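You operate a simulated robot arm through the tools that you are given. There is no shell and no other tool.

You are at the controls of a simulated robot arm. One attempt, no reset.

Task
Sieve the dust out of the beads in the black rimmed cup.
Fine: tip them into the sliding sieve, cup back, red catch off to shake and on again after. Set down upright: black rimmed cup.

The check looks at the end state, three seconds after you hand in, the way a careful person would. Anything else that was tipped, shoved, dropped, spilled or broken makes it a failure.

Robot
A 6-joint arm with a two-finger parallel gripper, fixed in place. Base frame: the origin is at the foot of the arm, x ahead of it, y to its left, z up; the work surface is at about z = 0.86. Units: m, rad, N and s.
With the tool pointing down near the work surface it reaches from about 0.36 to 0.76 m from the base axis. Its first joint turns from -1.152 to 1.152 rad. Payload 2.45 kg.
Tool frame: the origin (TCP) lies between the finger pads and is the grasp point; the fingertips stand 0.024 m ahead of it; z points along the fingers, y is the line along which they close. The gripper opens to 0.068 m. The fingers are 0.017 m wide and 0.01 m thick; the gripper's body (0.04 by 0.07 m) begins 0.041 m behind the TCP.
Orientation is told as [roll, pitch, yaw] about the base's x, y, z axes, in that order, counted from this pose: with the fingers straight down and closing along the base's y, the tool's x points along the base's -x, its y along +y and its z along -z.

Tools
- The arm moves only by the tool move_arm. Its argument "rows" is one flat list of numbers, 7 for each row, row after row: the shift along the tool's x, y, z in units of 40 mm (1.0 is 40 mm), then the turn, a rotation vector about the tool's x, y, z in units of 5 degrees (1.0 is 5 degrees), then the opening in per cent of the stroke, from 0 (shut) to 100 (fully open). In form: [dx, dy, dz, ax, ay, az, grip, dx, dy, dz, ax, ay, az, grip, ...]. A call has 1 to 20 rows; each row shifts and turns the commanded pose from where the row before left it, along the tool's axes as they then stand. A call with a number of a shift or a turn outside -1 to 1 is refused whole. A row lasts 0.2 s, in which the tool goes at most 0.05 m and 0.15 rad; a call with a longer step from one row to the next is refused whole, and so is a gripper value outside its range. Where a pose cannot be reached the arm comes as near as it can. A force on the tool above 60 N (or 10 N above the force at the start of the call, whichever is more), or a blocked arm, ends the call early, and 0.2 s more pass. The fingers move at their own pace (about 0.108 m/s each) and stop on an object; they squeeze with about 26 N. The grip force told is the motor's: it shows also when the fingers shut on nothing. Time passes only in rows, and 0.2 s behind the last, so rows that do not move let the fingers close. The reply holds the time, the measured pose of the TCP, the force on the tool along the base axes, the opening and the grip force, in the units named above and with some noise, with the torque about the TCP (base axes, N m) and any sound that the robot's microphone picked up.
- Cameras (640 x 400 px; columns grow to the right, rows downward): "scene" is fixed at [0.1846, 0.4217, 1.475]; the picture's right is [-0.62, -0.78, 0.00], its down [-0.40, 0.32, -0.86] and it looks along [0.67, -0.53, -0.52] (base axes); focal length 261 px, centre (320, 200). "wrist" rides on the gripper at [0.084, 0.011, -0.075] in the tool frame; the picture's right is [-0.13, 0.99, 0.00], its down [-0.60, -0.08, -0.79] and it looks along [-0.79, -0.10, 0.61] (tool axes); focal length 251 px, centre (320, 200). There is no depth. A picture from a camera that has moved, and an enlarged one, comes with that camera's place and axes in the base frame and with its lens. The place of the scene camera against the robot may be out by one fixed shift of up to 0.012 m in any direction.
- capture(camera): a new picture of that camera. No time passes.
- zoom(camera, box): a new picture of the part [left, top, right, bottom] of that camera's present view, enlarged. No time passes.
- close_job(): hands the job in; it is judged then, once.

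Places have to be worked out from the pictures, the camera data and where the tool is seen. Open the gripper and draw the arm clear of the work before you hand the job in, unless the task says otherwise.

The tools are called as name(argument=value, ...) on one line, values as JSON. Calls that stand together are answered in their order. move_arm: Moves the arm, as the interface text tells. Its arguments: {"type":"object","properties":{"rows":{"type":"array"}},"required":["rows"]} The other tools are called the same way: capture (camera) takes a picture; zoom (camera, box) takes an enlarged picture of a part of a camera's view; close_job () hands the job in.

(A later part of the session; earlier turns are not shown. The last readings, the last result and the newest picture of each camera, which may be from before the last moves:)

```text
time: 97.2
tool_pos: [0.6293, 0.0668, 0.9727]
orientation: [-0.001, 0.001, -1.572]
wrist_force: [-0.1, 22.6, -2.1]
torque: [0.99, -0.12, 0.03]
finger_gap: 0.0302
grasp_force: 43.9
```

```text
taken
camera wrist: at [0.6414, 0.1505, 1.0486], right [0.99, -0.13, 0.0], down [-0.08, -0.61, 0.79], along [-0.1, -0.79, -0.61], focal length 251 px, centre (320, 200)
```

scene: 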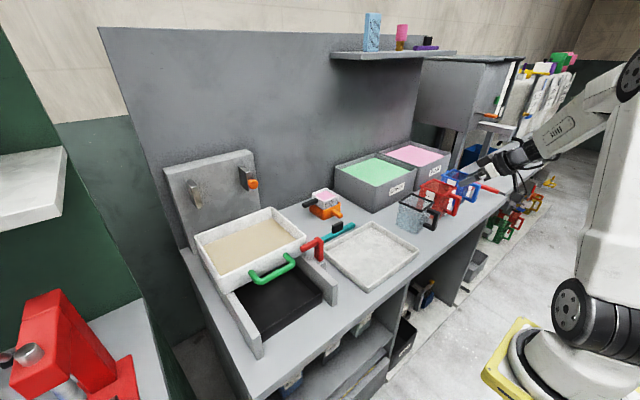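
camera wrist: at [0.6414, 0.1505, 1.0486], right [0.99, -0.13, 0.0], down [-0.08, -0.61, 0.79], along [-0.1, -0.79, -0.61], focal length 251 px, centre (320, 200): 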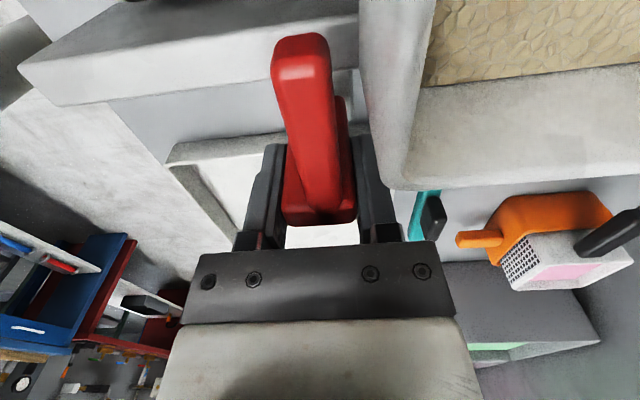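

The force line passes through about z ≈ 0.93, which fits a hinge along x at the post's foot with my grip holding its angle. I'll now add the matching 3.75° roll about that hinge and see if the force drops away.

move_arm(rows=[0, 0, 0, 0, 0.25, 0, 0, 0, 0, 0, 0, 0.25, 0, 0, 0, 0, 0, 0, 0.25, 0, 0, 0, 0, 0, 0, 0, 0, 0])

capture(camera="wrist")

zoom(camera="scene", box=[260, 180, 370, 280])

```text
time: 98.2
tool_pos: [0.6295, 0.0637, 0.9739]
orientation: [-0.002, 0.064, -1.571]
wrist_force: [0.4, -1.1, -0.3]
torque: [-0.06, -0.08, 0.28]
finger_gap: 0.0299
grasp_force: 43.2
```

```text
taken
camera wrist: at [0.6414, 0.1425, 1.0534], right [0.99, -0.13, -0.01], down [-0.08, -0.65, 0.75], along [-0.1, -0.75, -0.66], focal length 251 px, centre (320, 200)
```

wrist: 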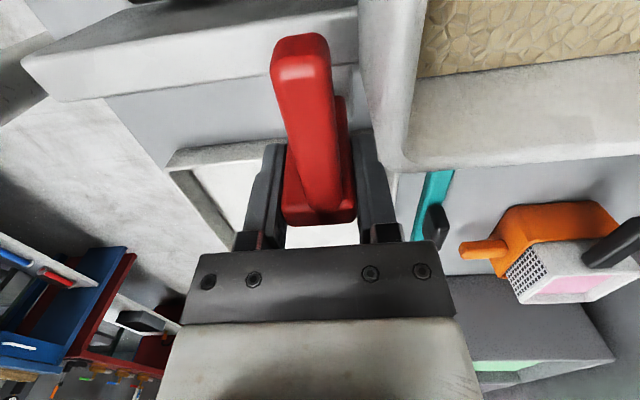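

```text
4.00 times, centred on (315, 230) of scene
camera zoom: at [0.1846, 0.4216, 1.4751], right [-0.62, -0.78, 0.0], down [-0.4, 0.32, -0.86], along [0.67, -0.53, -0.52], focal length 1043 px, centre (340, 80)
```

zoom: 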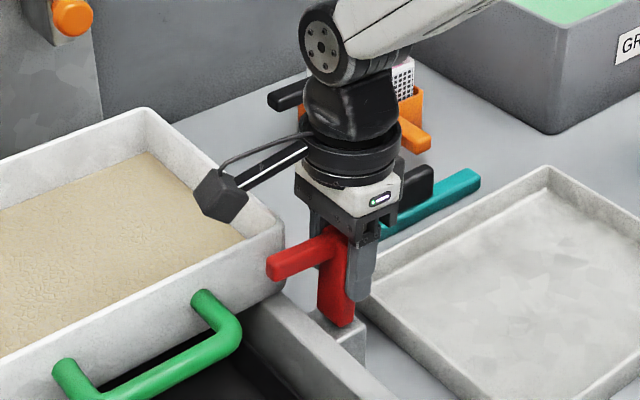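

The force vanished and the arm tip lifted, so the catch is a flap hinged along x at its foot. I'll carry on swinging it outward about that hinge in small steps, watching the forces.

move_arm(rows=[-0.054, 0, 0.001, 0, 0.5, 0, 0, -0.054, 0, 0.001, 0, 0.5, 0, 0, -0.054, 0, 0.001, 0, 0.5, 0, 0, -0.054, 0, 0.001, 0, 0.5, 0, 0])

```text
time: 99.2
tool_pos: [0.6307, 0.056, 0.9728]
orientation: [-0.001, 0.241, -1.573]
wrist_force: [3.3, -15.0, -9.5]
torque: [-0.81, 0.0, 0.11]
finger_gap: 0.0295
grasp_force: 43.5
```

The residual force says the hinge is lower (lever ≈ 0.057 m, hinge at z ≈ 0.918). I'll correct and continue with that radius.

move_arm(rows=[-0.043, 0, 0.004, 0, 0, 0, 0, -0.062, 0, 0.001, 0, 0.5, 0, 0, -0.062, 0, 0.001, 0, 0.5, 0, 0, -0.062, 0, 0.001, 0, 0.5, 0, 0, -0.062, 0, 0.001, 0, 0.5, 0, 0])

zoom(camera="scene", box=[260, 180, 370, 280])

```text
time: 100.4
tool_pos: [0.631, 0.0473, 0.969]
orientation: [-0.003, 0.419, -1.571]
wrist_force: [5.3, 12.3, -12.9]
torque: [0.23, -0.41, -0.36]
finger_gap: 0.0297
grasp_force: 43.7
```

```text
4.00 times, centred on (315, 230) of scene
camera zoom: at [0.185, 0.4221, 1.4749], right [-0.62, -0.78, 0.0], down [-0.4, 0.32, -0.86], along [0.67, -0.53, -0.52], focal length 1043 px, centre (340, 80)
```

zoom: 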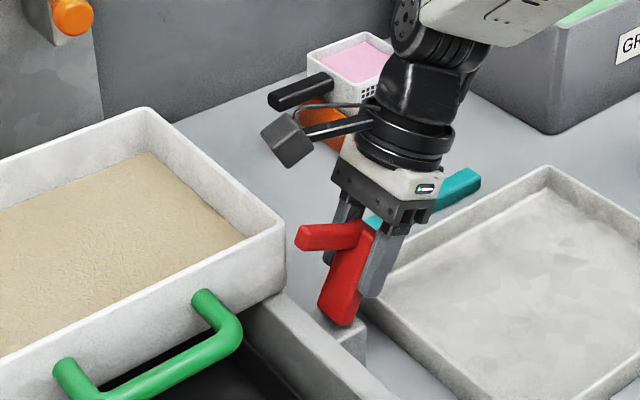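

Fitting the readings, the hinge lies at about y ≈ 0.0744, z ≈ 0.922 (the post's +y bottom edge). I'll correct for that and swing another 10°.

move_arm(rows=[0.02, 0, 0.058, 0, 0, 0, 0, -0.0575, 0, 0.006, 0, 0.5, 0, 0, -0.0575, 0, 0.006, 0, 0.5, 0, 0, -0.0575, 0, 0.006, 0, 0.5, 0, 0, -0.0575, 0, 0.006, 0, 0.5, 0, 0])

```text
time: 101.6
tool_pos: [0.6309, 0.0409, 0.9646]
orientation: [-0.001, 0.595, -1.568]
wrist_force: [-5.8, 11.3, 19.8]
torque: [0.95, 0.23, 0.09]
finger_gap: 0.03
grasp_force: 43.5
```

The arm is stiffer than I assumed, so my last correction overshot. I'll relax by the measured force and re-read before continuing.

move_arm(rows=[0.04, 0, -0.0185, 0, 0, 0, 0, 0, 0, 0, 0, 0, 0, 0])

zoom(camera="scene", box=[260, 180, 370, 280])

```text
time: 102.2
tool_pos: [0.6306, 0.041, 0.9641]
orientation: [-0.001, 0.591, -1.571]
wrist_force: [1.2, 7.4, 11.6]
torque: [0.67, 0.19, 0.47]
finger_gap: 0.0298
grasp_force: 43.3
```

```text
4.00 times, centred on (315, 230) of scene
camera zoom: at [0.1844, 0.4219, 1.475], right [-0.62, -0.78, 0.0], down [-0.4, 0.32, -0.86], along [0.67, -0.53, -0.52], focal length 1043 px, centre (340, 80)
```

zoom: 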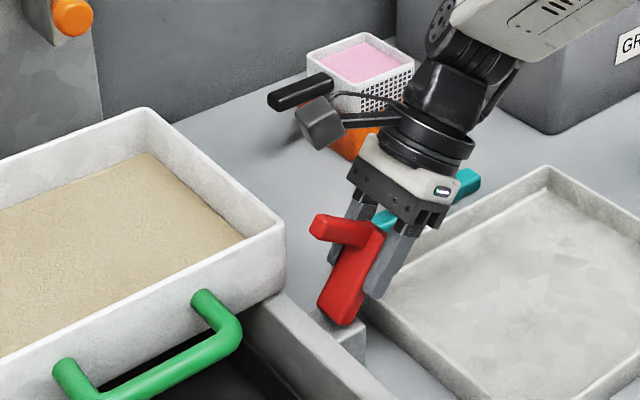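

Hinge moment is essentially zero, so the flap itself moves freely and only my path radius is slightly off. I'll relax a bit more and continue 10° with a slightly shorter radius.

move_arm(rows=[0.05, 0, -0.02, 0, 0, 0, 0, -0.053, 0, 0.003, 0, 0.5, 0, 0, -0.053, 0, 0.003, 0, 0.5, 0, 0, -0.053, 0, 0.003, 0, 0.5, 0, 0, -0.053, 0, 0.003, 0, 0.5, 0, 0])

```text
time: 103.4
tool_pos: [0.6303, 0.0351, 0.9588]
orientation: [-0.003, 0.762, -1.576]
wrist_force: [9.6, -6.2, -16.6]
torque: [-0.82, 0.15, 0.27]
finger_gap: 0.0299
grasp_force: 43.4
```

The line of action confirms the hinge near (y 0.072, z 0.922) and zero hinge moment. I'll correct by a couple of millimetres and swing another 10°.

move_arm(rows=[-0.045, 0, 0.015, 0, 0, 0, 0, -0.056, 0, 0.0045, 0, 0.5, 0, 0, -0.056, 0, 0.0045, 0, 0.5, 0, 0, -0.056, 0, 0.0045, 0, 0.5, 0, 0, -0.056, 0, 0.0045, 0, 0.5, 0, 0])

zoom(camera="scene", box=[260, 160, 400, 280])

capture(camera="wrist")

```text
time: 104.6
tool_pos: [0.6293, 0.0295, 0.9517]
orientation: [-0.002, 0.942, -1.573]
wrist_force: [4.5, -1.4, -5.2]
torque: [-0.26, 0.2, -0.02]
finger_gap: 0.0299
grasp_force: 43.7
```

```text
3.33 times, centred on (330, 220) of scene
camera zoom: at [0.1848, 0.4217, 1.475], right [-0.62, -0.78, 0.0], down [-0.4, 0.32, -0.86], along [0.67, -0.53, -0.52], focal length 869 px, centre (287, 133)
```

zoom: 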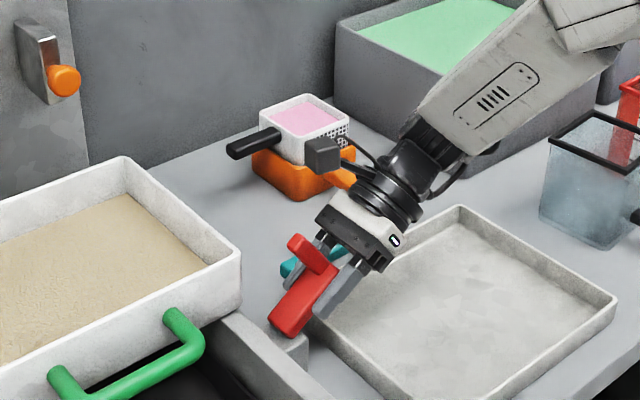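

```text
taken
camera wrist: at [0.6414, 0.0175, 1.0631], right [0.99, -0.08, -0.1], down [-0.08, -1.0, -0.02], along [-0.1, 0.03, -0.99], focal length 251 px, centre (320, 200)
```

wrist: 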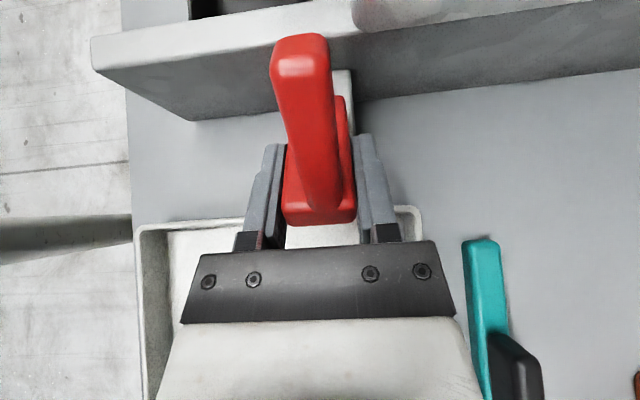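

At 54° and forces are low. I'll continue another 10° to look for the flap's open stop.

move_arm(rows=[-0.058, 0, 0.0045, 0, 0.5, 0, 0, -0.058, 0, 0.0045, 0, 0.5, 0, 0, -0.058, 0, 0.0045, 0, 0.5, 0, 0, -0.058, 0, 0.0045, 0, 0.5, 0, 0])

```text
time: 105.6
tool_pos: [0.6302, 0.0251, 0.945]
orientation: [-0.001, 1.117, -1.571]
wrist_force: [2.3, 2.1, 5.0]
torque: [0.3, 0.3, -0.07]
finger_gap: 0.0298
grasp_force: 43.9
```

Still free at 64° with low force and good hand clearance. Another 10°.

move_arm(rows=[-0.055, 0, 0.003, 0, 0.5, 0, 0, -0.056, 0, 0.0045, 0, 0.5, 0, 0, -0.056, 0, 0.0045, 0, 0.5, 0, 0, -0.056, 0, 0.0045, 0, 0.5, 0, 0])

zoom(camera="scene", box=[260, 160, 400, 280])

```text
time: 106.6
tool_pos: [0.6301, 0.0239, 0.9364]
orientation: [0.001, 1.289, -1.567]
wrist_force: [1.2, 7.7, 14.3]
torque: [0.34, 0.22, 0.0]
finger_gap: 0.0298
grasp_force: 43.8
```

```text
3.33 times, centred on (330, 220) of scene
camera zoom: at [0.1843, 0.4219, 1.475], right [-0.62, -0.78, 0.0], down [-0.4, 0.32, -0.86], along [0.67, -0.53, -0.52], focal length 869 px, centre (287, 133)
```

zoom: 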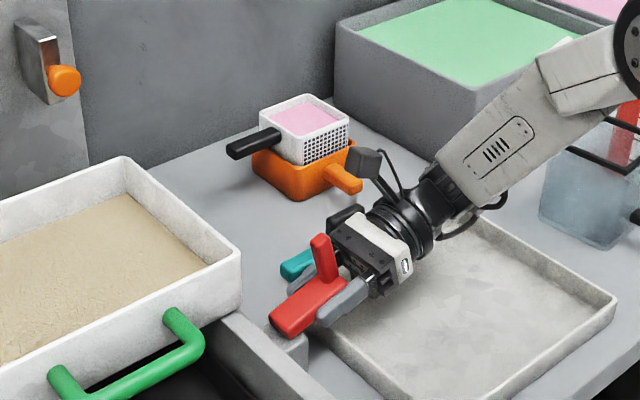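

Resistance is now building (hinge moment ≈ -0.46 N·m), so the flap has reached its open stop near 70°. I'll back off about 3° to unload it.

move_arm(rows=[0.056, 0, -0.0045, 0, -0.5, 0, 0, 0.015, 0, -0.001, 0, -0.1, 0, 0, 0, 0, 0, 0, 0, 0, 0])

```text
time: 107.4
tool_pos: [0.6307, 0.0237, 0.9392]
orientation: [0.001, 1.236, -1.568]
wrist_force: [2.9, 10.6, 15.3]
torque: [0.9, -0.11, 0.09]
finger_gap: 0.03
grasp_force: 43.3
```

Hinge moment is back to zero at 71°. I'll relax the remaining side force, then open the fingers slowly.

move_arm(rows=[0.07, 0, 0.02, 0, 0, 0, 0, 0, 0, 0, 0, 0, 0, 0])

move_arm(rows=[0, 0, 0, 0, 0, 0, 50, 0, 0, 0, 0, 0, 0, 65, 0, 0, 0, 0, 0, 0, 80, 0, 0, 0, 0, 0, 0, 80])

zoom(camera="scene", box=[260, 160, 400, 280])

capture(camera="wrist")

```text
time: 108.0
tool_pos: [0.6304, 0.0242, 0.9384]
orientation: [-0.003, 1.232, -1.576]
wrist_force: [9.8, -4.2, -4.8]
torque: [-0.22, -0.22, 0.82]
finger_gap: 0.03
grasp_force: 43.8
```

```text
time: 109.0
tool_pos: [0.6295, 0.0246, 0.941]
orientation: [-0.003, 1.236, -1.573]
wrist_force: [0.9, 0.4, 0.1]
torque: [0.0, -0.01, 0.0]
finger_gap: 0.0544
grasp_force: 0.1
```

```text
3.33 times, centred on (330, 220) of scene
camera zoom: at [0.1846, 0.4217, 1.475], right [-0.62, -0.78, 0.0], down [-0.4, 0.32, -0.86], along [0.67, -0.53, -0.52], focal length 869 px, centre (287, 133)
```

zoom: 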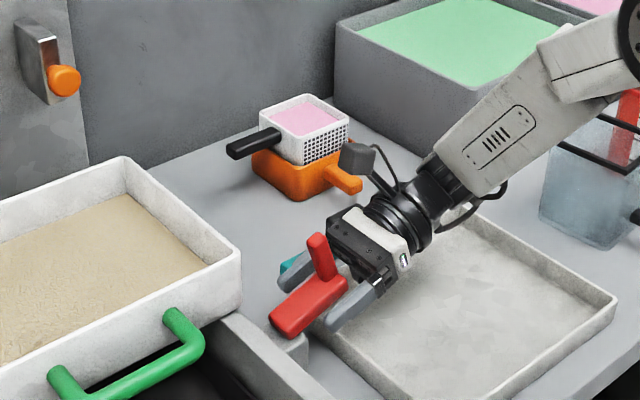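

```text
taken
camera wrist: at [0.6413, -0.0192, 1.0438], right [0.99, -0.04, -0.12], down [-0.08, -0.95, -0.31], along [-0.1, 0.32, -0.94], focal length 251 px, centre (320, 200)
```

wrist: 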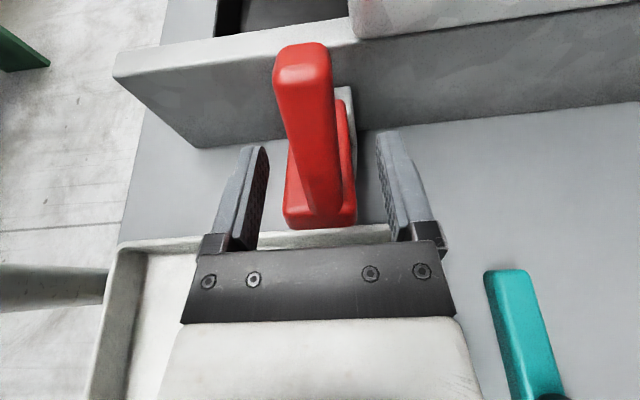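

The flap stays open at its stop on its own. I'll lift the hand straight up clear of it and then return the tool to vertical.

move_arm(rows=[0.2, 0, -0.07, 0, 0, 0, 80, 0.5, 0, -0.175, 0, 0, 0, 80, 0.787, 0, -0.275, 0, 0, 0, 80, 0.787, 0, -0.275, 0, 0, 0, 80, 0.5, 0, -0.175, 0, 0, 0, 80])

zoom(camera="scene", box=[260, 160, 400, 280])

```text
time: 110.2
tool_pos: [0.6295, 0.0245, 1.0579]
orientation: [-0.004, 1.236, -1.575]
wrist_force: [-0.1, -0.2, -0.4]
torque: [0.0, 0.0, 0.02]
finger_gap: 0.0541
grasp_force: 0.0
```

```text
3.33 times, centred on (330, 220) of scene
camera zoom: at [0.1846, 0.4217, 1.4751], right [-0.62, -0.78, 0.0], down [-0.4, 0.32, -0.86], along [0.67, -0.53, -0.52], focal length 869 px, centre (287, 133)
```

zoom: 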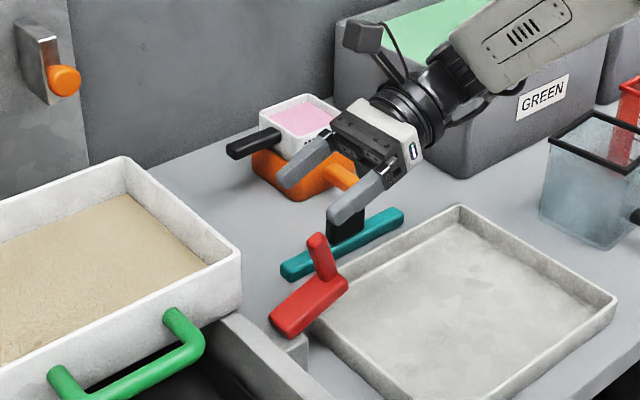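

The flap rests open and clear of the sieve. Now I'll un-tilt the tool back to vertical at this height.

move_arm(rows=[0, 0, 0, 0, -1, 0, 80, 0, 0, 0, 0, -1, 0, 80, 0, 0, 0, 0, -1, 0, 80, 0, 0, 0, 0, -1, 0, 80, 0, 0, 0, 0, -1, 0, 80, 0, 0, 0, 0, -1, 0, 80, 0, 0, 0, 0, -1, 0, 80, 0, 0, 0, 0, -1, 0, 80, 0, 0, 0, 0, -1, 0, 80, 0, 0, 0, 0, -1, 0, 80, 0, 0, 0, 0, -1, 0, 80, 0, 0, 0, 0, -1, 0, 80, 0, 0, 0, 0, -1, 0, 80, 0, 0, 0, 0, -1, 0, 80, 0, 0, 0, 0, -0.15, 0, 80])

capture(camera="scene")

zoom(camera="scene", box=[180, 200, 360, 360])

```text
time: 113.4
tool_pos: [0.6292, 0.0249, 1.0578]
orientation: [-0.001, 0.0, -1.571]
wrist_force: [-1.1, 0.5, -0.5]
torque: [-0.01, -0.01, 0.02]
finger_gap: 0.0544
grasp_force: 0.0
```

```text
taken
```

scene: 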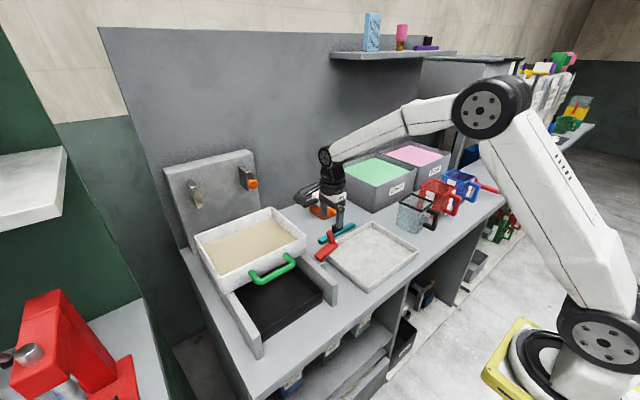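

```text
2.50 times, centred on (270, 280) of scene
camera zoom: at [0.1846, 0.4217, 1.475], right [-0.62, -0.78, 0.0], down [-0.4, 0.32, -0.86], along [0.67, -0.53, -0.52], focal length 652 px, centre (445, 0)
```

zoom: 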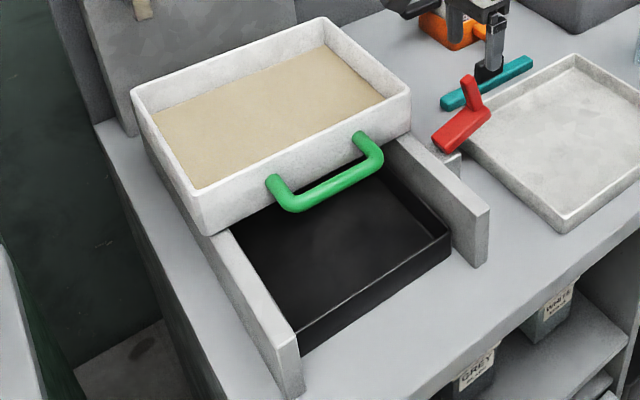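

The catch is open and everything else is in place. Now I'll move to view the green handle from the +y side to get its exact height and position.

move_arm(rows=[0, 0, -0.5, 0, 0, 0, 80, 0.9, -0.19, -0.2, 0, 0, 0, 80, 0.9, -0.19, -0.2, 0, 0, 0, 80, 0.9, -0.19, -0.2, 0, 0, 0, 80, 0.9, -0.19, -0.2, 0, 0, 0, 80, 0.9, -0.19, -0.2, 0, 0, 0, 80, 0.9, -0.19, -0.2, 0, 0, 0, 80, 0.48, -0.09, 0, 0, 0, 0, 80])

capture(camera="wrist")

zoom(camera="wrist", box=[260, 20, 420, 180])

```text
time: 115.2
tool_pos: [0.5799, 0.2595, 1.127]
orientation: [-0.002, 0.002, -1.573]
wrist_force: [0.2, -0.9, 0.5]
torque: [-0.02, -0.03, 0.0]
finger_gap: 0.0543
grasp_force: 0.0
```

```text
taken
camera wrist: at [0.5921, 0.3428, 1.2008], right [0.99, -0.13, 0.0], down [-0.08, -0.6, 0.79], along [-0.1, -0.79, -0.61], focal length 251 px, centre (320, 200)
```

wrist: 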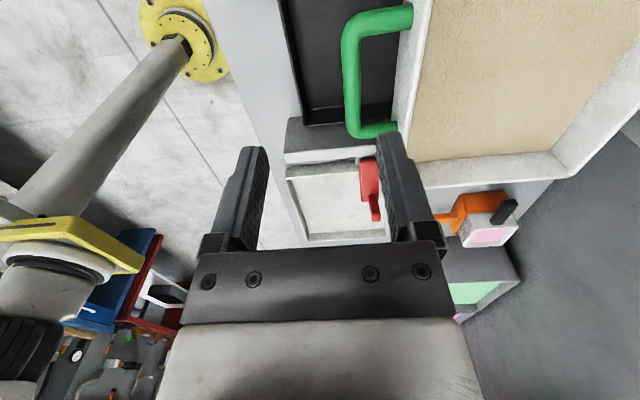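

```text
2.50 times, centred on (340, 100) of wrist
camera zoom: at [0.5921, 0.3428, 1.2008], right [0.99, -0.13, 0.0], down [-0.08, -0.6, 0.79], along [-0.1, -0.79, -0.61], focal length 629 px, centre (270, 450)
```

zoom: 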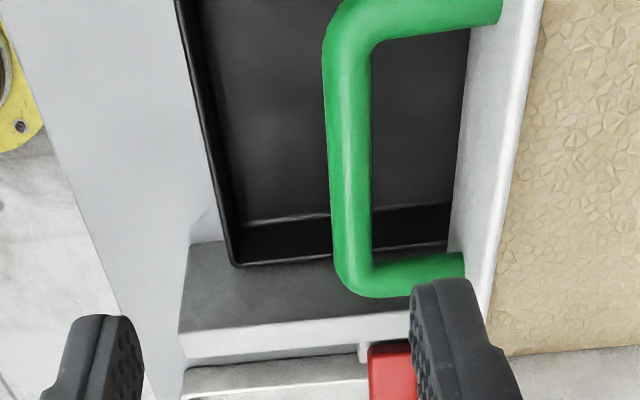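

The handle bar is at x ≈ 0.606, z ≈ 0.977, spanning y 0.165–0.27. I'll move above its middle and descend so the fingers straddle it along x.

move_arm(rows=[-0.363, 0.217, 0.558, 0, 0, 0, 80, -0.363, 0.217, 0.558, 0, 0, 0, 80, -0.363, 0.217, 0.558, 0, 0, 0, 80, 0, 0, 0.5, 0, 0, 0, 80, 0, 0, 0.5, 0, 0, 0, 80])

capture(camera="wrist")

zoom(camera="scene", box=[220, 200, 340, 310])

```text
time: 116.4
tool_pos: [0.6073, 0.2166, 1.0192]
orientation: [0.0, 0.002, -1.57]
wrist_force: [-0.4, 0.3, -0.5]
torque: [0.01, 0.05, 0.02]
finger_gap: 0.0544
grasp_force: 0.1
```

```text
taken
camera wrist: at [0.6179, 0.2987, 1.0925], right [0.99, -0.13, 0.0], down [-0.08, -0.6, 0.79], along [-0.1, -0.79, -0.61], focal length 251 px, centre (320, 200)
```

wrist: 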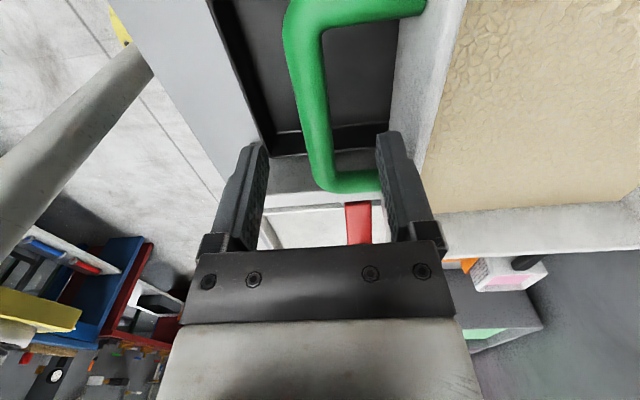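

```text
3.64 times, centred on (280, 255) of scene
camera zoom: at [0.1846, 0.4217, 1.475], right [-0.62, -0.78, 0.0], down [-0.4, 0.32, -0.86], along [0.67, -0.53, -0.52], focal length 948 px, centre (466, 0)
```

zoom: 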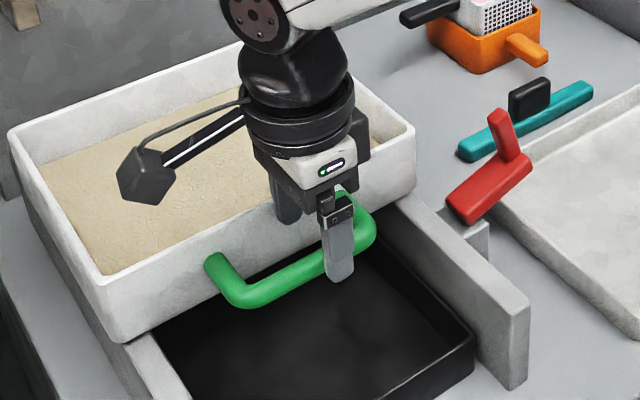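

The bar runs between the fingers (x ≈ 0.605). Descending the last 4 cm and closing.

move_arm(rows=[0, -0.025, 0.4, 0, 0, 0, 80, 0, -0.025, 0.4, 0, 0, 0, 80, 0, 0, 0.25, 0, 0, 0, 80])

capture(camera="wrist")

zoom(camera="scene", box=[220, 200, 340, 310])

```text
time: 117.2
tool_pos: [0.6044, 0.2155, 0.976]
orientation: [-0.001, 0.003, -1.57]
wrist_force: [0.0, 0.9, 0.5]
torque: [-0.03, 0.03, -0.01]
finger_gap: 0.0546
grasp_force: 0.0
```

```text
taken
camera wrist: at [0.6166, 0.2995, 1.0505], right [0.99, -0.13, 0.0], down [-0.08, -0.6, 0.79], along [-0.1, -0.79, -0.61], focal length 251 px, centre (320, 200)
```

wrist: 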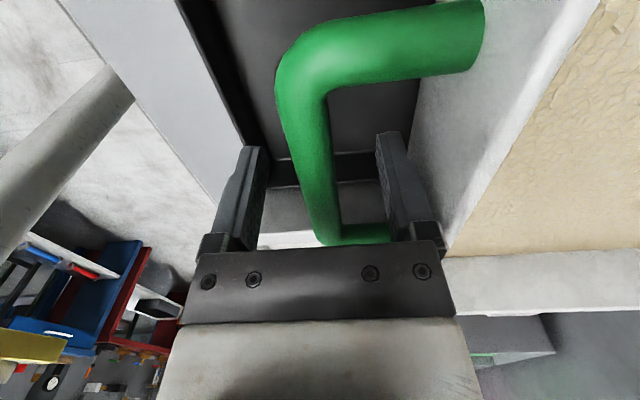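

```text
3.64 times, centred on (280, 255) of scene
camera zoom: at [0.1846, 0.4217, 1.475], right [-0.62, -0.78, 0.0], down [-0.4, 0.32, -0.86], along [0.67, -0.53, -0.52], focal length 948 px, centre (466, 0)
```

zoom: 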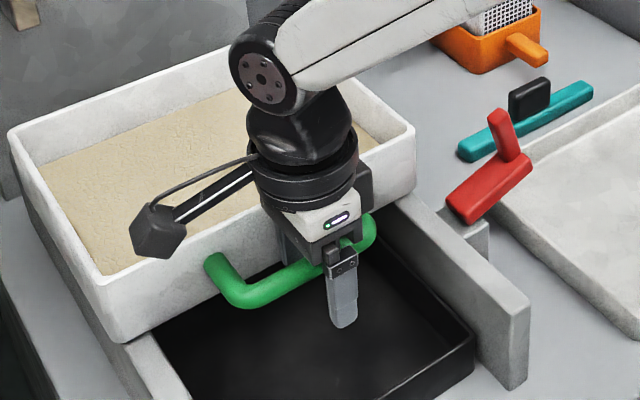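

The bar sits between the fingers at pad height. Closing the gripper on it.

move_arm(rows=[0, 0, 0, 0, 0, 0, 50, 0, 0, 0, 0, 0, 0, 20, 0, 0, 0, 0, 0, 0, 0, 0, 0, 0, 0, 0, 0, 0])

capture(camera="wrist")

```text
time: 118.2
tool_pos: [0.6048, 0.2153, 0.9764]
orientation: [-0.001, 0.0, -1.57]
wrist_force: [-3.4, 0.9, -1.6]
torque: [0.12, 0.0, 0.01]
finger_gap: 0.0157
grasp_force: 34.8
```

```text
taken
camera wrist: at [0.6165, 0.2995, 1.0506], right [0.99, -0.13, 0.0], down [-0.08, -0.6, 0.79], along [-0.1, -0.79, -0.61], focal length 251 px, centre (320, 200)
```

wrist: 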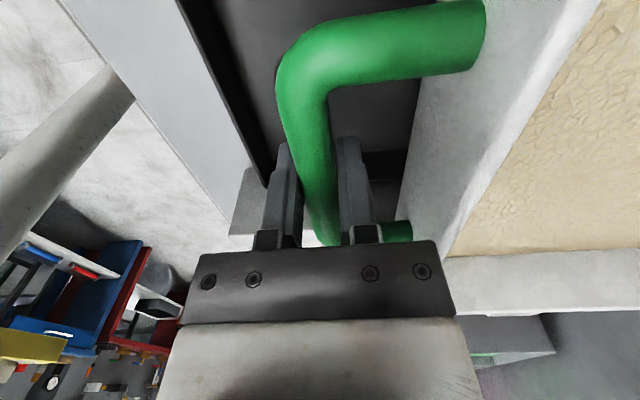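

Holding the bar (gap 0.0157). I'll pull the sieve 2 cm toward the robot and check that it slides freely.

move_arm(rows=[0, -0.1, 0, 0, 0, 0, 0, 0, -0.15, 0, 0, 0, 0, 0, 0, -0.15, 0, 0, 0, 0, 0, 0, -0.1, 0, 0, 0, 0, 0])

zoom(camera="scene", box=[180, 200, 340, 340])

```text
time: 119.2
tool_pos: [0.5845, 0.216, 0.9768]
orientation: [-0.002, 0.0, -1.573]
wrist_force: [1.5, 1.4, -12.5]
torque: [0.42, 0.03, 0.02]
finger_gap: 0.0157
grasp_force: 34.5
```

```text
2.86 times, centred on (260, 270) of scene
camera zoom: at [0.1849, 0.4218, 1.475], right [-0.62, -0.78, 0.0], down [-0.4, 0.32, -0.86], along [0.67, -0.53, -0.52], focal length 745 px, centre (491, 0)
```

zoom: 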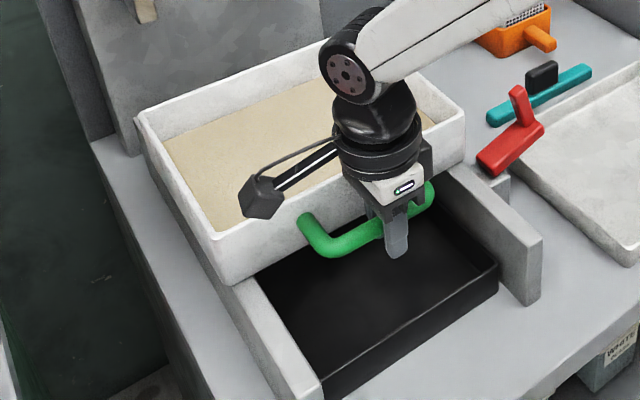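

It slides freely; there is a slight downward pull (-12 N), so I'll lower the grip by 1 mm. Then I'll start shaking gently back and forth between about 2 and 8 cm of pull.

move_arm(rows=[0, 0, 0.025, 0, 0, 0, 0, 0, -0.4, 0, 0, 0, 0, 0, 0, -0.6, 0, 0, 0, 0, 0, 0, -0.4, 0, 0, 0, 0, 0, 0, 0.4, 0, 0, 0, 0, 0, 0, 0.6, 0, 0, 0, 0, 0, 0, 0.4, 0, 0, 0, 0, 0])

zoom(camera="scene", box=[180, 200, 340, 340])

```text
time: 120.8
tool_pos: [0.5852, 0.2164, 0.9776]
orientation: [0.001, 0.001, -1.572]
wrist_force: [-1.9, -3.1, -1.8]
torque: [-0.48, -0.04, 0.03]
finger_gap: 0.0156
grasp_force: 35.2
```

```text
2.86 times, centred on (260, 270) of scene
camera zoom: at [0.1846, 0.4216, 1.4751], right [-0.62, -0.78, 0.0], down [-0.4, 0.32, -0.86], along [0.67, -0.53, -0.52], focal length 745 px, centre (491, 0)
```

zoom: 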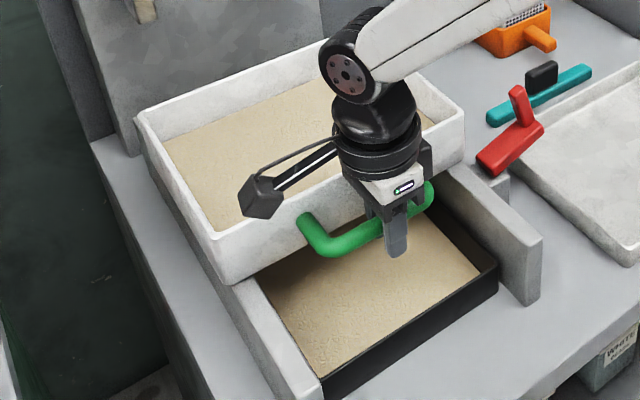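

Dust is already showing in the black tray below. I'll continue with several more shaking cycles over the same range.

move_arm(rows=[0, -0.4, 0, 0, 0, 0, 0, 0, -0.7, 0, 0, 0, 0, 0, 0, -0.4, 0, 0, 0, 0, 0, 0, 0.4, 0, 0, 0, 0, 0, 0, 0.7, 0, 0, 0, 0, 0, 0, 0.4, 0, 0, 0, 0, 0, 0, -0.4, 0, 0, 0, 0, 0, 0, -0.7, 0, 0, 0, 0, 0, 0, -0.4, 0, 0, 0, 0, 0, 0, 0.4, 0, 0, 0, 0, 0, 0, 0.7, 0, 0, 0, 0, 0, 0, 0.4, 0, 0, 0, 0, 0, 0, -0.4, 0, 0, 0, 0, 0, 0, -0.7, 0, 0, 0, 0, 0, 0, -0.4, 0, 0, 0, 0, 0, 0, 0.4, 0, 0, 0, 0, 0, 0, 0.7, 0, 0, 0, 0, 0, 0, 0.4, 0, 0, 0, 0, 0])

zoom(camera="scene", box=[180, 200, 340, 340])

capture(camera="wrist")

```text
time: 124.6
tool_pos: [0.5851, 0.2163, 0.978]
orientation: [0.0, 0.002, -1.571]
wrist_force: [-0.7, -9.9, 0.2]
torque: [0.09, -0.09, 0.02]
finger_gap: 0.0156
grasp_force: 35.2
```

```text
2.86 times, centred on (260, 270) of scene
camera zoom: at [0.1846, 0.4214, 1.4751], right [-0.62, -0.78, 0.0], down [-0.4, 0.32, -0.86], along [0.67, -0.53, -0.52], focal length 745 px, centre (491, 0)
```

zoom: 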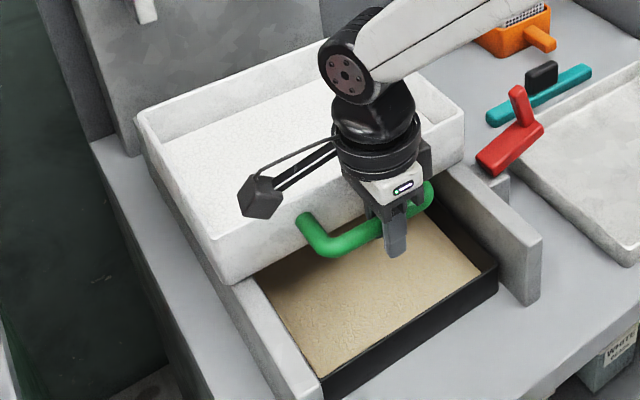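

```text
taken
camera wrist: at [0.5967, 0.2996, 1.0507], right [0.99, -0.13, 0.0], down [-0.08, -0.6, 0.79], along [-0.1, -0.79, -0.61], focal length 251 px, centre (320, 200)
```

wrist: 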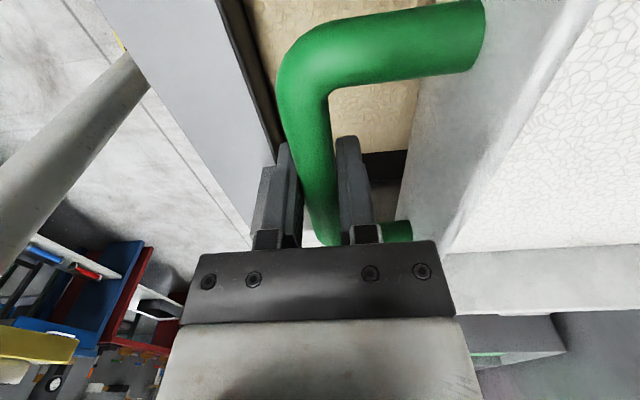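

The beads are now white and the tan dust lies in the black tray. Two more cycles for thoroughness, then I'll push the sieve back to its home position.

move_arm(rows=[0, -0.4, 0, 0, 0, 0, 0, 0, -0.7, 0, 0, 0, 0, 0, 0, -0.4, 0, 0, 0, 0, 0, 0, 0.4, 0, 0, 0, 0, 0, 0, 0.7, 0, 0, 0, 0, 0, 0, 0.4, 0, 0, 0, 0, 0, 0, -0.4, 0, 0, 0, 0, 0, 0, -0.7, 0, 0, 0, 0, 0, 0, -0.4, 0, 0, 0, 0, 0, 0, 0.4, 0, 0, 0, 0, 0, 0, 0.7, 0, 0, 0, 0, 0, 0, 0.4, 0, 0, 0, 0, 0])

zoom(camera="scene", box=[180, 200, 340, 340])

```text
time: 127.2
tool_pos: [0.5842, 0.2168, 0.9763]
orientation: [0.002, 0.001, -1.571]
wrist_force: [-0.2, -10.7, 2.3]
torque: [-0.24, -0.08, 0.0]
finger_gap: 0.0156
grasp_force: 34.7
```

```text
2.86 times, centred on (260, 270) of scene
camera zoom: at [0.1845, 0.4214, 1.4752], right [-0.62, -0.78, 0.0], down [-0.4, 0.32, -0.86], along [0.67, -0.53, -0.52], focal length 745 px, centre (491, 0)
```

zoom: 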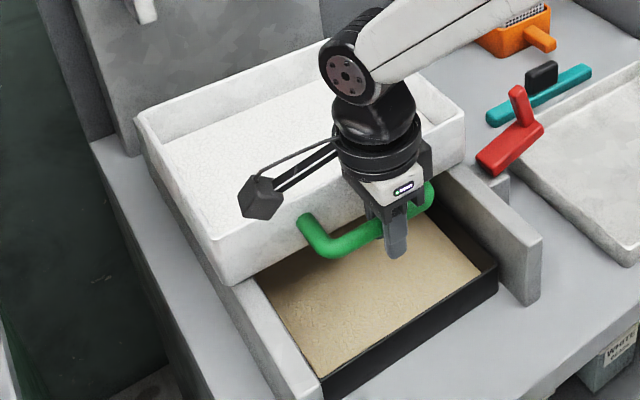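

Clean white beads stay in the sieve. Now pushing the sieve the last 2 cm back home.

move_arm(rows=[0, 0.1, 0, 0, 0, 0, 0, 0, 0.15, 0, 0, 0, 0, 0, 0, 0.15, 0, 0, 0, 0, 0, 0, 0.1, 0, 0, 0, 0, 0, 0, 0, 0, 0, 0, 0, 0])

zoom(camera="scene", box=[180, 200, 340, 340])

```text
time: 128.4
tool_pos: [0.6049, 0.2172, 0.9759]
orientation: [0.0, 0.002, -1.57]
wrist_force: [-0.5, 1.2, 3.1]
torque: [-0.39, 0.0, 0.03]
finger_gap: 0.0155
grasp_force: 35.0
```

```text
2.86 times, centred on (260, 270) of scene
camera zoom: at [0.1845, 0.4217, 1.4751], right [-0.62, -0.78, 0.0], down [-0.4, 0.32, -0.86], along [0.67, -0.53, -0.52], focal length 745 px, centre (491, 0)
```

zoom: 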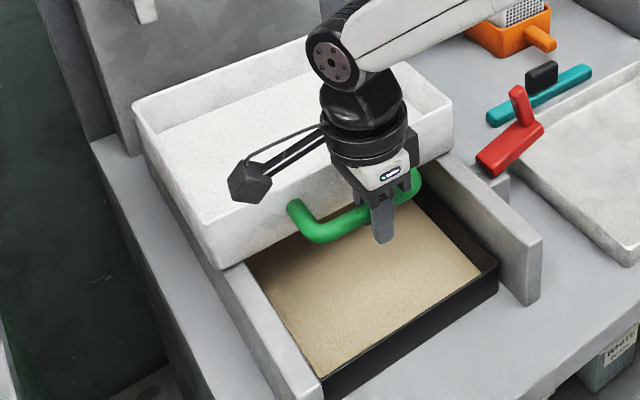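

The sieve is back at its starting position (TCP x 0.605). A gentle extra 1.5 mm push will tell me whether it is against its back stop.

move_arm(rows=[0, 0.0375, 0, 0, 0, 0, 0, 0, 0, 0, 0, 0, 0, 0])

```text
time: 129.0
tool_pos: [0.6051, 0.2167, 0.9762]
orientation: [-0.004, 0.002, -1.57]
wrist_force: [-11.6, -0.1, 8.3]
torque: [0.94, -0.01, 0.04]
finger_gap: 0.0157
grasp_force: 35.5
```

It is against the back stop (-11.6 N). I'll relax that, open the fingers and rise off the handle.

move_arm(rows=[0, -0.03, 0, 0, 0, 0, 0, 0, 0, 0, 0, 0, 0, 40, 0, 0, 0, 0, 0, 0, 60, 0, 0, 0, 0, 0, 0, 80, 0, 0, -0.3, 0, 0, 0, 80, 0, 0, -0.6, 0, 0, 0, 80, 0, 0, -0.9, 0, 0, 0, 80, 0, 0, -0.9, 0, 0, 0, 80])

capture(camera="scene")

zoom(camera="scene", box=[180, 200, 340, 340])

```text
time: 130.8
tool_pos: [0.6041, 0.2163, 1.0852]
orientation: [-0.001, 0.002, -1.572]
wrist_force: [-0.8, -0.2, -0.5]
torque: [-0.02, 0.04, 0.02]
finger_gap: 0.0542
grasp_force: 0.0
```

```text
taken
```

scene: 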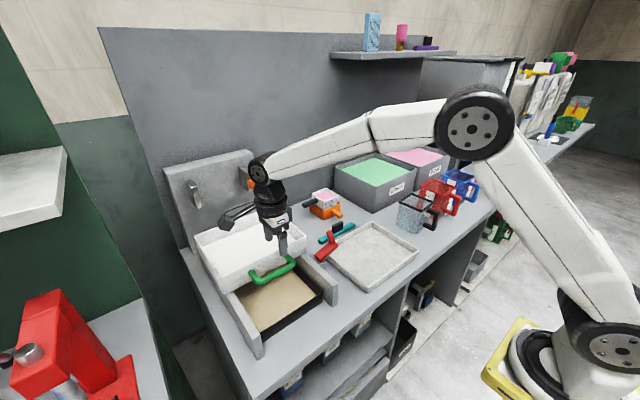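

```text
2.86 times, centred on (260, 270) of scene
camera zoom: at [0.1846, 0.4217, 1.4751], right [-0.62, -0.78, 0.0], down [-0.4, 0.32, -0.86], along [0.67, -0.53, -0.52], focal length 745 px, centre (491, 0)
```

zoom: 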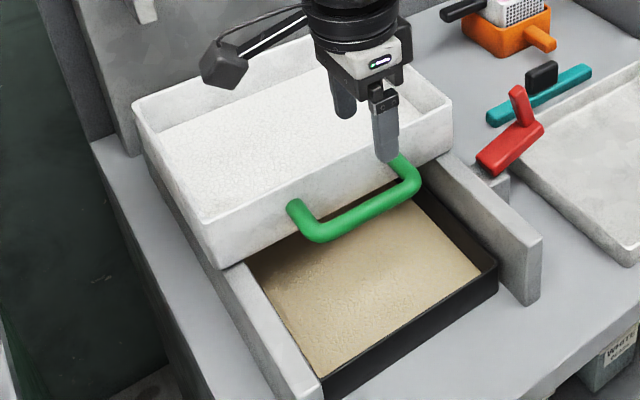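

The sieve is home with clean beads. Next, close the catch: I'll move back above it at a safe height.

move_arm(rows=[0, 0, -0.875, 0, 0, 0, 80, -0.799, 0.107, 0, 0, 0, 0, 80, -0.799, 0.107, 0, 0, 0, 0, 80, -0.799, 0.107, 0, 0, 0, 0, 80, -0.799, 0.107, 0, 0, 0, 0, 80, -0.799, 0.107, 0, 0, 0, 0, 80, -0.799, 0.107, 0, 0, 0, 0, 80])

move_arm(rows=[0, 0, 0, 0, 1, 0, 80, 0, 0, 0, 0, 1, 0, 80, 0, 0, 0, 0, 1, 0, 80, 0, 0, 0, 0, 1, 0, 80, 0, 0, 0, 0, 1, 0, 80, 0, 0, 0, 0, 1, 0, 80, 0, 0, 0, 0, 1, 0, 80, 0, 0, 0, 0, 1, 0, 80, 0, 0, 0, 0, 1, 0, 80, 0, 0, 0, 0, 1, 0, 80, 0, 0, 0, 0, 1, 0, 80, 0, 0, 0, 0, 1, 0, 80, 0, 0, 0, 0, 1, 0, 80, 0, 0, 0, 0, 1, 0, 80, 0, 0, 0, 0, 0.15, 0, 80])

capture(camera="wrist")

zoom(camera="scene", box=[260, 130, 420, 280])

```text
time: 132.4
tool_pos: [0.6326, 0.0239, 1.1183]
orientation: [0.001, 0.002, -1.57]
wrist_force: [-0.2, -1.1, 0.1]
torque: [0.02, 0.02, 0.0]
finger_gap: 0.0543
grasp_force: 0.0
```

```text
time: 135.6
tool_pos: [0.6306, 0.0249, 1.1196]
orientation: [-0.002, 1.238, -1.573]
wrist_force: [-0.1, -0.4, -0.3]
torque: [0.03, -0.01, -0.01]
finger_gap: 0.0544
grasp_force: 0.1
```

```text
taken
camera wrist: at [0.6425, -0.02, 1.2223], right [0.99, -0.04, -0.12], down [-0.08, -0.95, -0.31], along [-0.1, 0.32, -0.94], focal length 251 px, centre (320, 200)
```

wrist: 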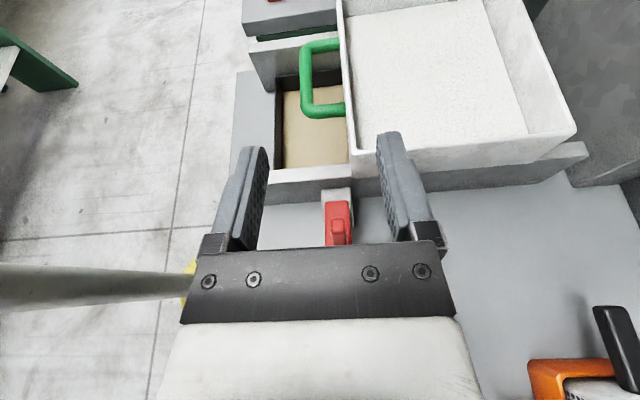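

```text
2.67 times, centred on (340, 205) of scene
camera zoom: at [0.1846, 0.4217, 1.475], right [-0.62, -0.78, 0.0], down [-0.4, 0.32, -0.86], along [0.67, -0.53, -0.52], focal length 695 px, centre (267, 187)
```

zoom: 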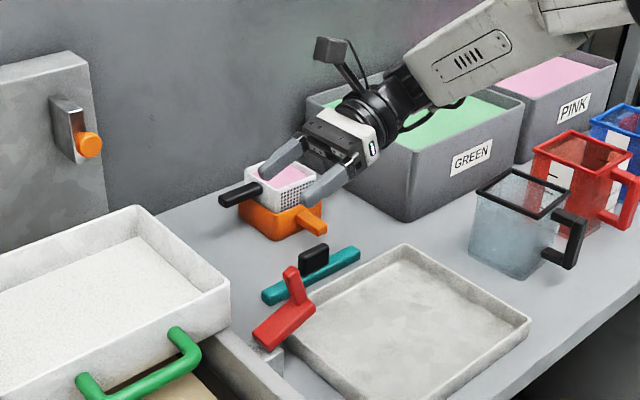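

Aligned above the open flap. Descending vertically, stopping about 2 cm short to check.

move_arm(rows=[-0.75, 0, 0.262, 0, 0, 0, 80, -0.75, 0, 0.262, 0, 0, 0, 80, -0.75, 0, 0.262, 0, 0, 0, 80, -0.75, 0, 0.262, 0, 0, 0, 80, -0.7, -0.015, 0.245, 0, 0, 0, 80])

capture(camera="wrist")

zoom(camera="scene", box=[260, 160, 400, 280])

```text
time: 136.8
tool_pos: [0.6305, 0.0237, 0.9619]
orientation: [-0.002, 1.235, -1.573]
wrist_force: [1.3, 0.1, -0.3]
torque: [-0.01, 0.02, 0.0]
finger_gap: 0.0545
grasp_force: 0.1
```

```text
taken
camera wrist: at [0.6423, -0.0201, 1.0652], right [0.99, -0.04, -0.12], down [-0.08, -0.95, -0.31], along [-0.1, 0.32, -0.94], focal length 251 px, centre (320, 200)
```

wrist: 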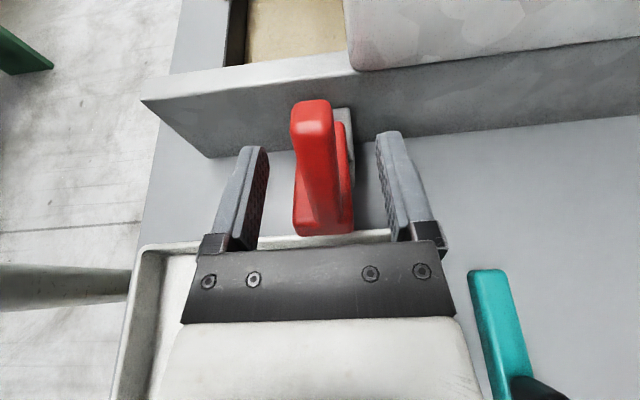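

```text
3.33 times, centred on (330, 220) of scene
camera zoom: at [0.1846, 0.4217, 1.475], right [-0.62, -0.78, 0.0], down [-0.4, 0.32, -0.86], along [0.67, -0.53, -0.52], focal length 869 px, centre (287, 133)
```

zoom: 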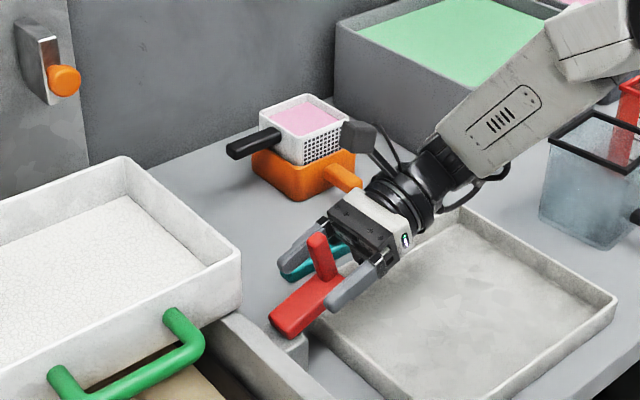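

The flap is well between the fingers. The last 2 cm down, then I'll close on the post.

move_arm(rows=[-0.25, 0, 0.0865, 0, 0, 0, 80, -0.245, 0, 0.0865, 0, 0, 0, 80, 0, 0, 0, 0, 0, 0, 60, 0, 0, 0, 0, 0, 0, 45, 0, 0, 0, 0, 0, 0, 20, 0, 0, 0, 0, 0, 0, 0, 0, 0, 0, 0, 0, 0, 0])

capture(camera="wrist")

```text
time: 138.4
tool_pos: [0.6309, 0.0243, 0.9413]
orientation: [-0.002, 1.235, -1.574]
wrist_force: [-5.1, 0.4, -1.8]
torque: [-0.06, -0.17, 0.05]
finger_gap: 0.0298
grasp_force: 43.3
```

```text
taken
camera wrist: at [0.6415, -0.0196, 1.0441], right [0.99, -0.04, -0.12], down [-0.08, -0.95, -0.31], along [-0.1, 0.32, -0.94], focal length 251 px, centre (320, 200)
```

wrist: 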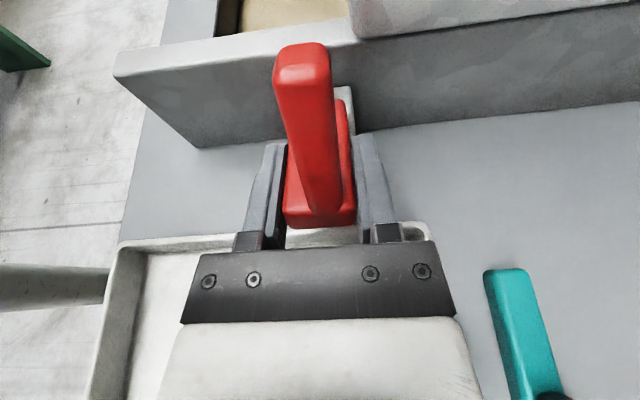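

Held again in the same relation. Now I'll swing it back about the hinge, 10° at a time with force checks.

move_arm(rows=[0.0565, 0, 0.001, 0, -0.5, 0, 0, 0.0565, 0, 0.001, 0, -0.5, 0, 0, 0.0565, 0, 0.001, 0, -0.5, 0, 0, 0.0565, 0, 0.001, 0, -0.5, 0, 0])

```text
time: 139.4
tool_pos: [0.6304, 0.0279, 0.9486]
orientation: [-0.005, 1.058, -1.576]
wrist_force: [-6.6, -3.6, -10.6]
torque: [-0.51, -0.47, 0.02]
finger_gap: 0.0296
grasp_force: 44.1
```

Moderate binding force (~11 N) suggests a slightly shorter radius. Continuing 10° with a smaller shift per row.

move_arm(rows=[0.03, 0, 0.004, 0, -0.5, 0, 0, 0.053, 0, 0.001, 0, -0.5, 0, 0, 0.053, 0, 0.001, 0, -0.5, 0, 0, 0.053, 0, 0.001, 0, -0.5, 0, 0])

```text
time: 140.4
tool_pos: [0.63, 0.0324, 0.9553]
orientation: [-0.001, 0.886, -1.572]
wrist_force: [-9.0, -4.3, -4.2]
torque: [-0.31, 0.17, -0.03]
finger_gap: 0.0298
grasp_force: 43.4
```

Forces are low. Continuing back another 10°.

move_arm(rows=[0.05, -0.02, 0.001, 0, -0.5, 0, 0, 0.055, 0, 0.001, 0, -0.5, 0, 0, 0.055, 0, 0.001, 0, -0.5, 0, 0, 0.055, 0, 0.001, 0, -0.5, 0, 0])

```text
time: 141.4
tool_pos: [0.63, 0.0375, 0.9623]
orientation: [0.002, 0.711, -1.572]
wrist_force: [10.0, -3.8, -9.9]
torque: [-0.43, 0.34, 0.65]
finger_gap: 0.0298
grasp_force: 43.4
```

Continuing with a small correction for the residual force.

move_arm(rows=[0.028, 0.01, 0.014, 0, -0.5, 0, 0, 0.055, 0, 0.001, 0, -0.5, 0, 0, 0.055, 0, 0.001, 0, -0.5, 0, 0, 0.055, 0, 0.001, 0, -0.5, 0, 0])

zoom(camera="scene", box=[260, 160, 400, 280])

```text
time: 142.4
tool_pos: [0.6303, 0.0451, 0.9676]
orientation: [-0.001, 0.539, -1.571]
wrist_force: [5.0, -2.9, 4.7]
torque: [-0.07, 0.5, 0.26]
finger_gap: 0.0297
grasp_force: 43.5
```

```text
3.33 times, centred on (330, 220) of scene
camera zoom: at [0.1847, 0.4216, 1.4751], right [-0.62, -0.78, 0.0], down [-0.4, 0.32, -0.86], along [0.67, -0.53, -0.52], focal length 869 px, centre (287, 133)
```

zoom: 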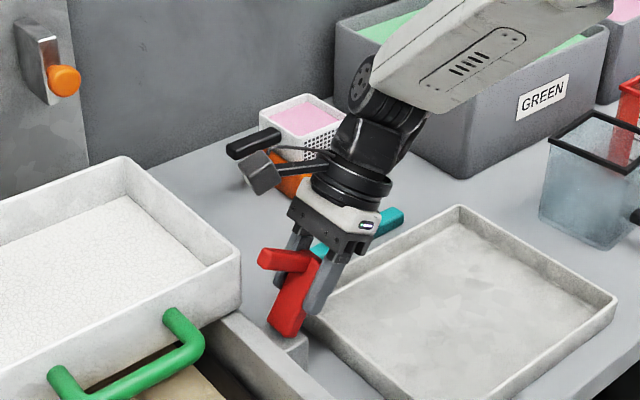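

At 31° and forces small; the flap is following. Continuing.

move_arm(rows=[0.055, 0, -0.003, 0, -0.5, 0, 0, 0.056, 0, 0, 0, -0.5, 0, 0, 0.056, 0, 0, 0, -0.5, 0, 0, 0.056, 0, 0, 0, -0.5, 0, 0])

```text
time: 143.4
tool_pos: [0.6302, 0.0524, 0.9714]
orientation: [0.003, 0.36, -1.571]
wrist_force: [4.3, -5.4, 8.5]
torque: [-0.12, 0.46, 0.24]
finger_gap: 0.0296
grasp_force: 43.6
```

At 20.6°. Small radial correction and another 10°.

move_arm(rows=[0.05, 0, -0.022, 0, -0.5, 0, 0, 0.056, 0, 0, 0, -0.5, 0, 0, 0.056, 0, 0, 0, -0.5, 0, 0, 0.056, 0, 0, 0, -0.5, 0, 0])

```text
time: 144.4
tool_pos: [0.6303, 0.0602, 0.9742]
orientation: [-0.001, 0.187, -1.571]
wrist_force: [8.8, -4.6, -5.1]
torque: [-0.25, -0.47, 0.01]
finger_gap: 0.0296
grasp_force: 44.1
```

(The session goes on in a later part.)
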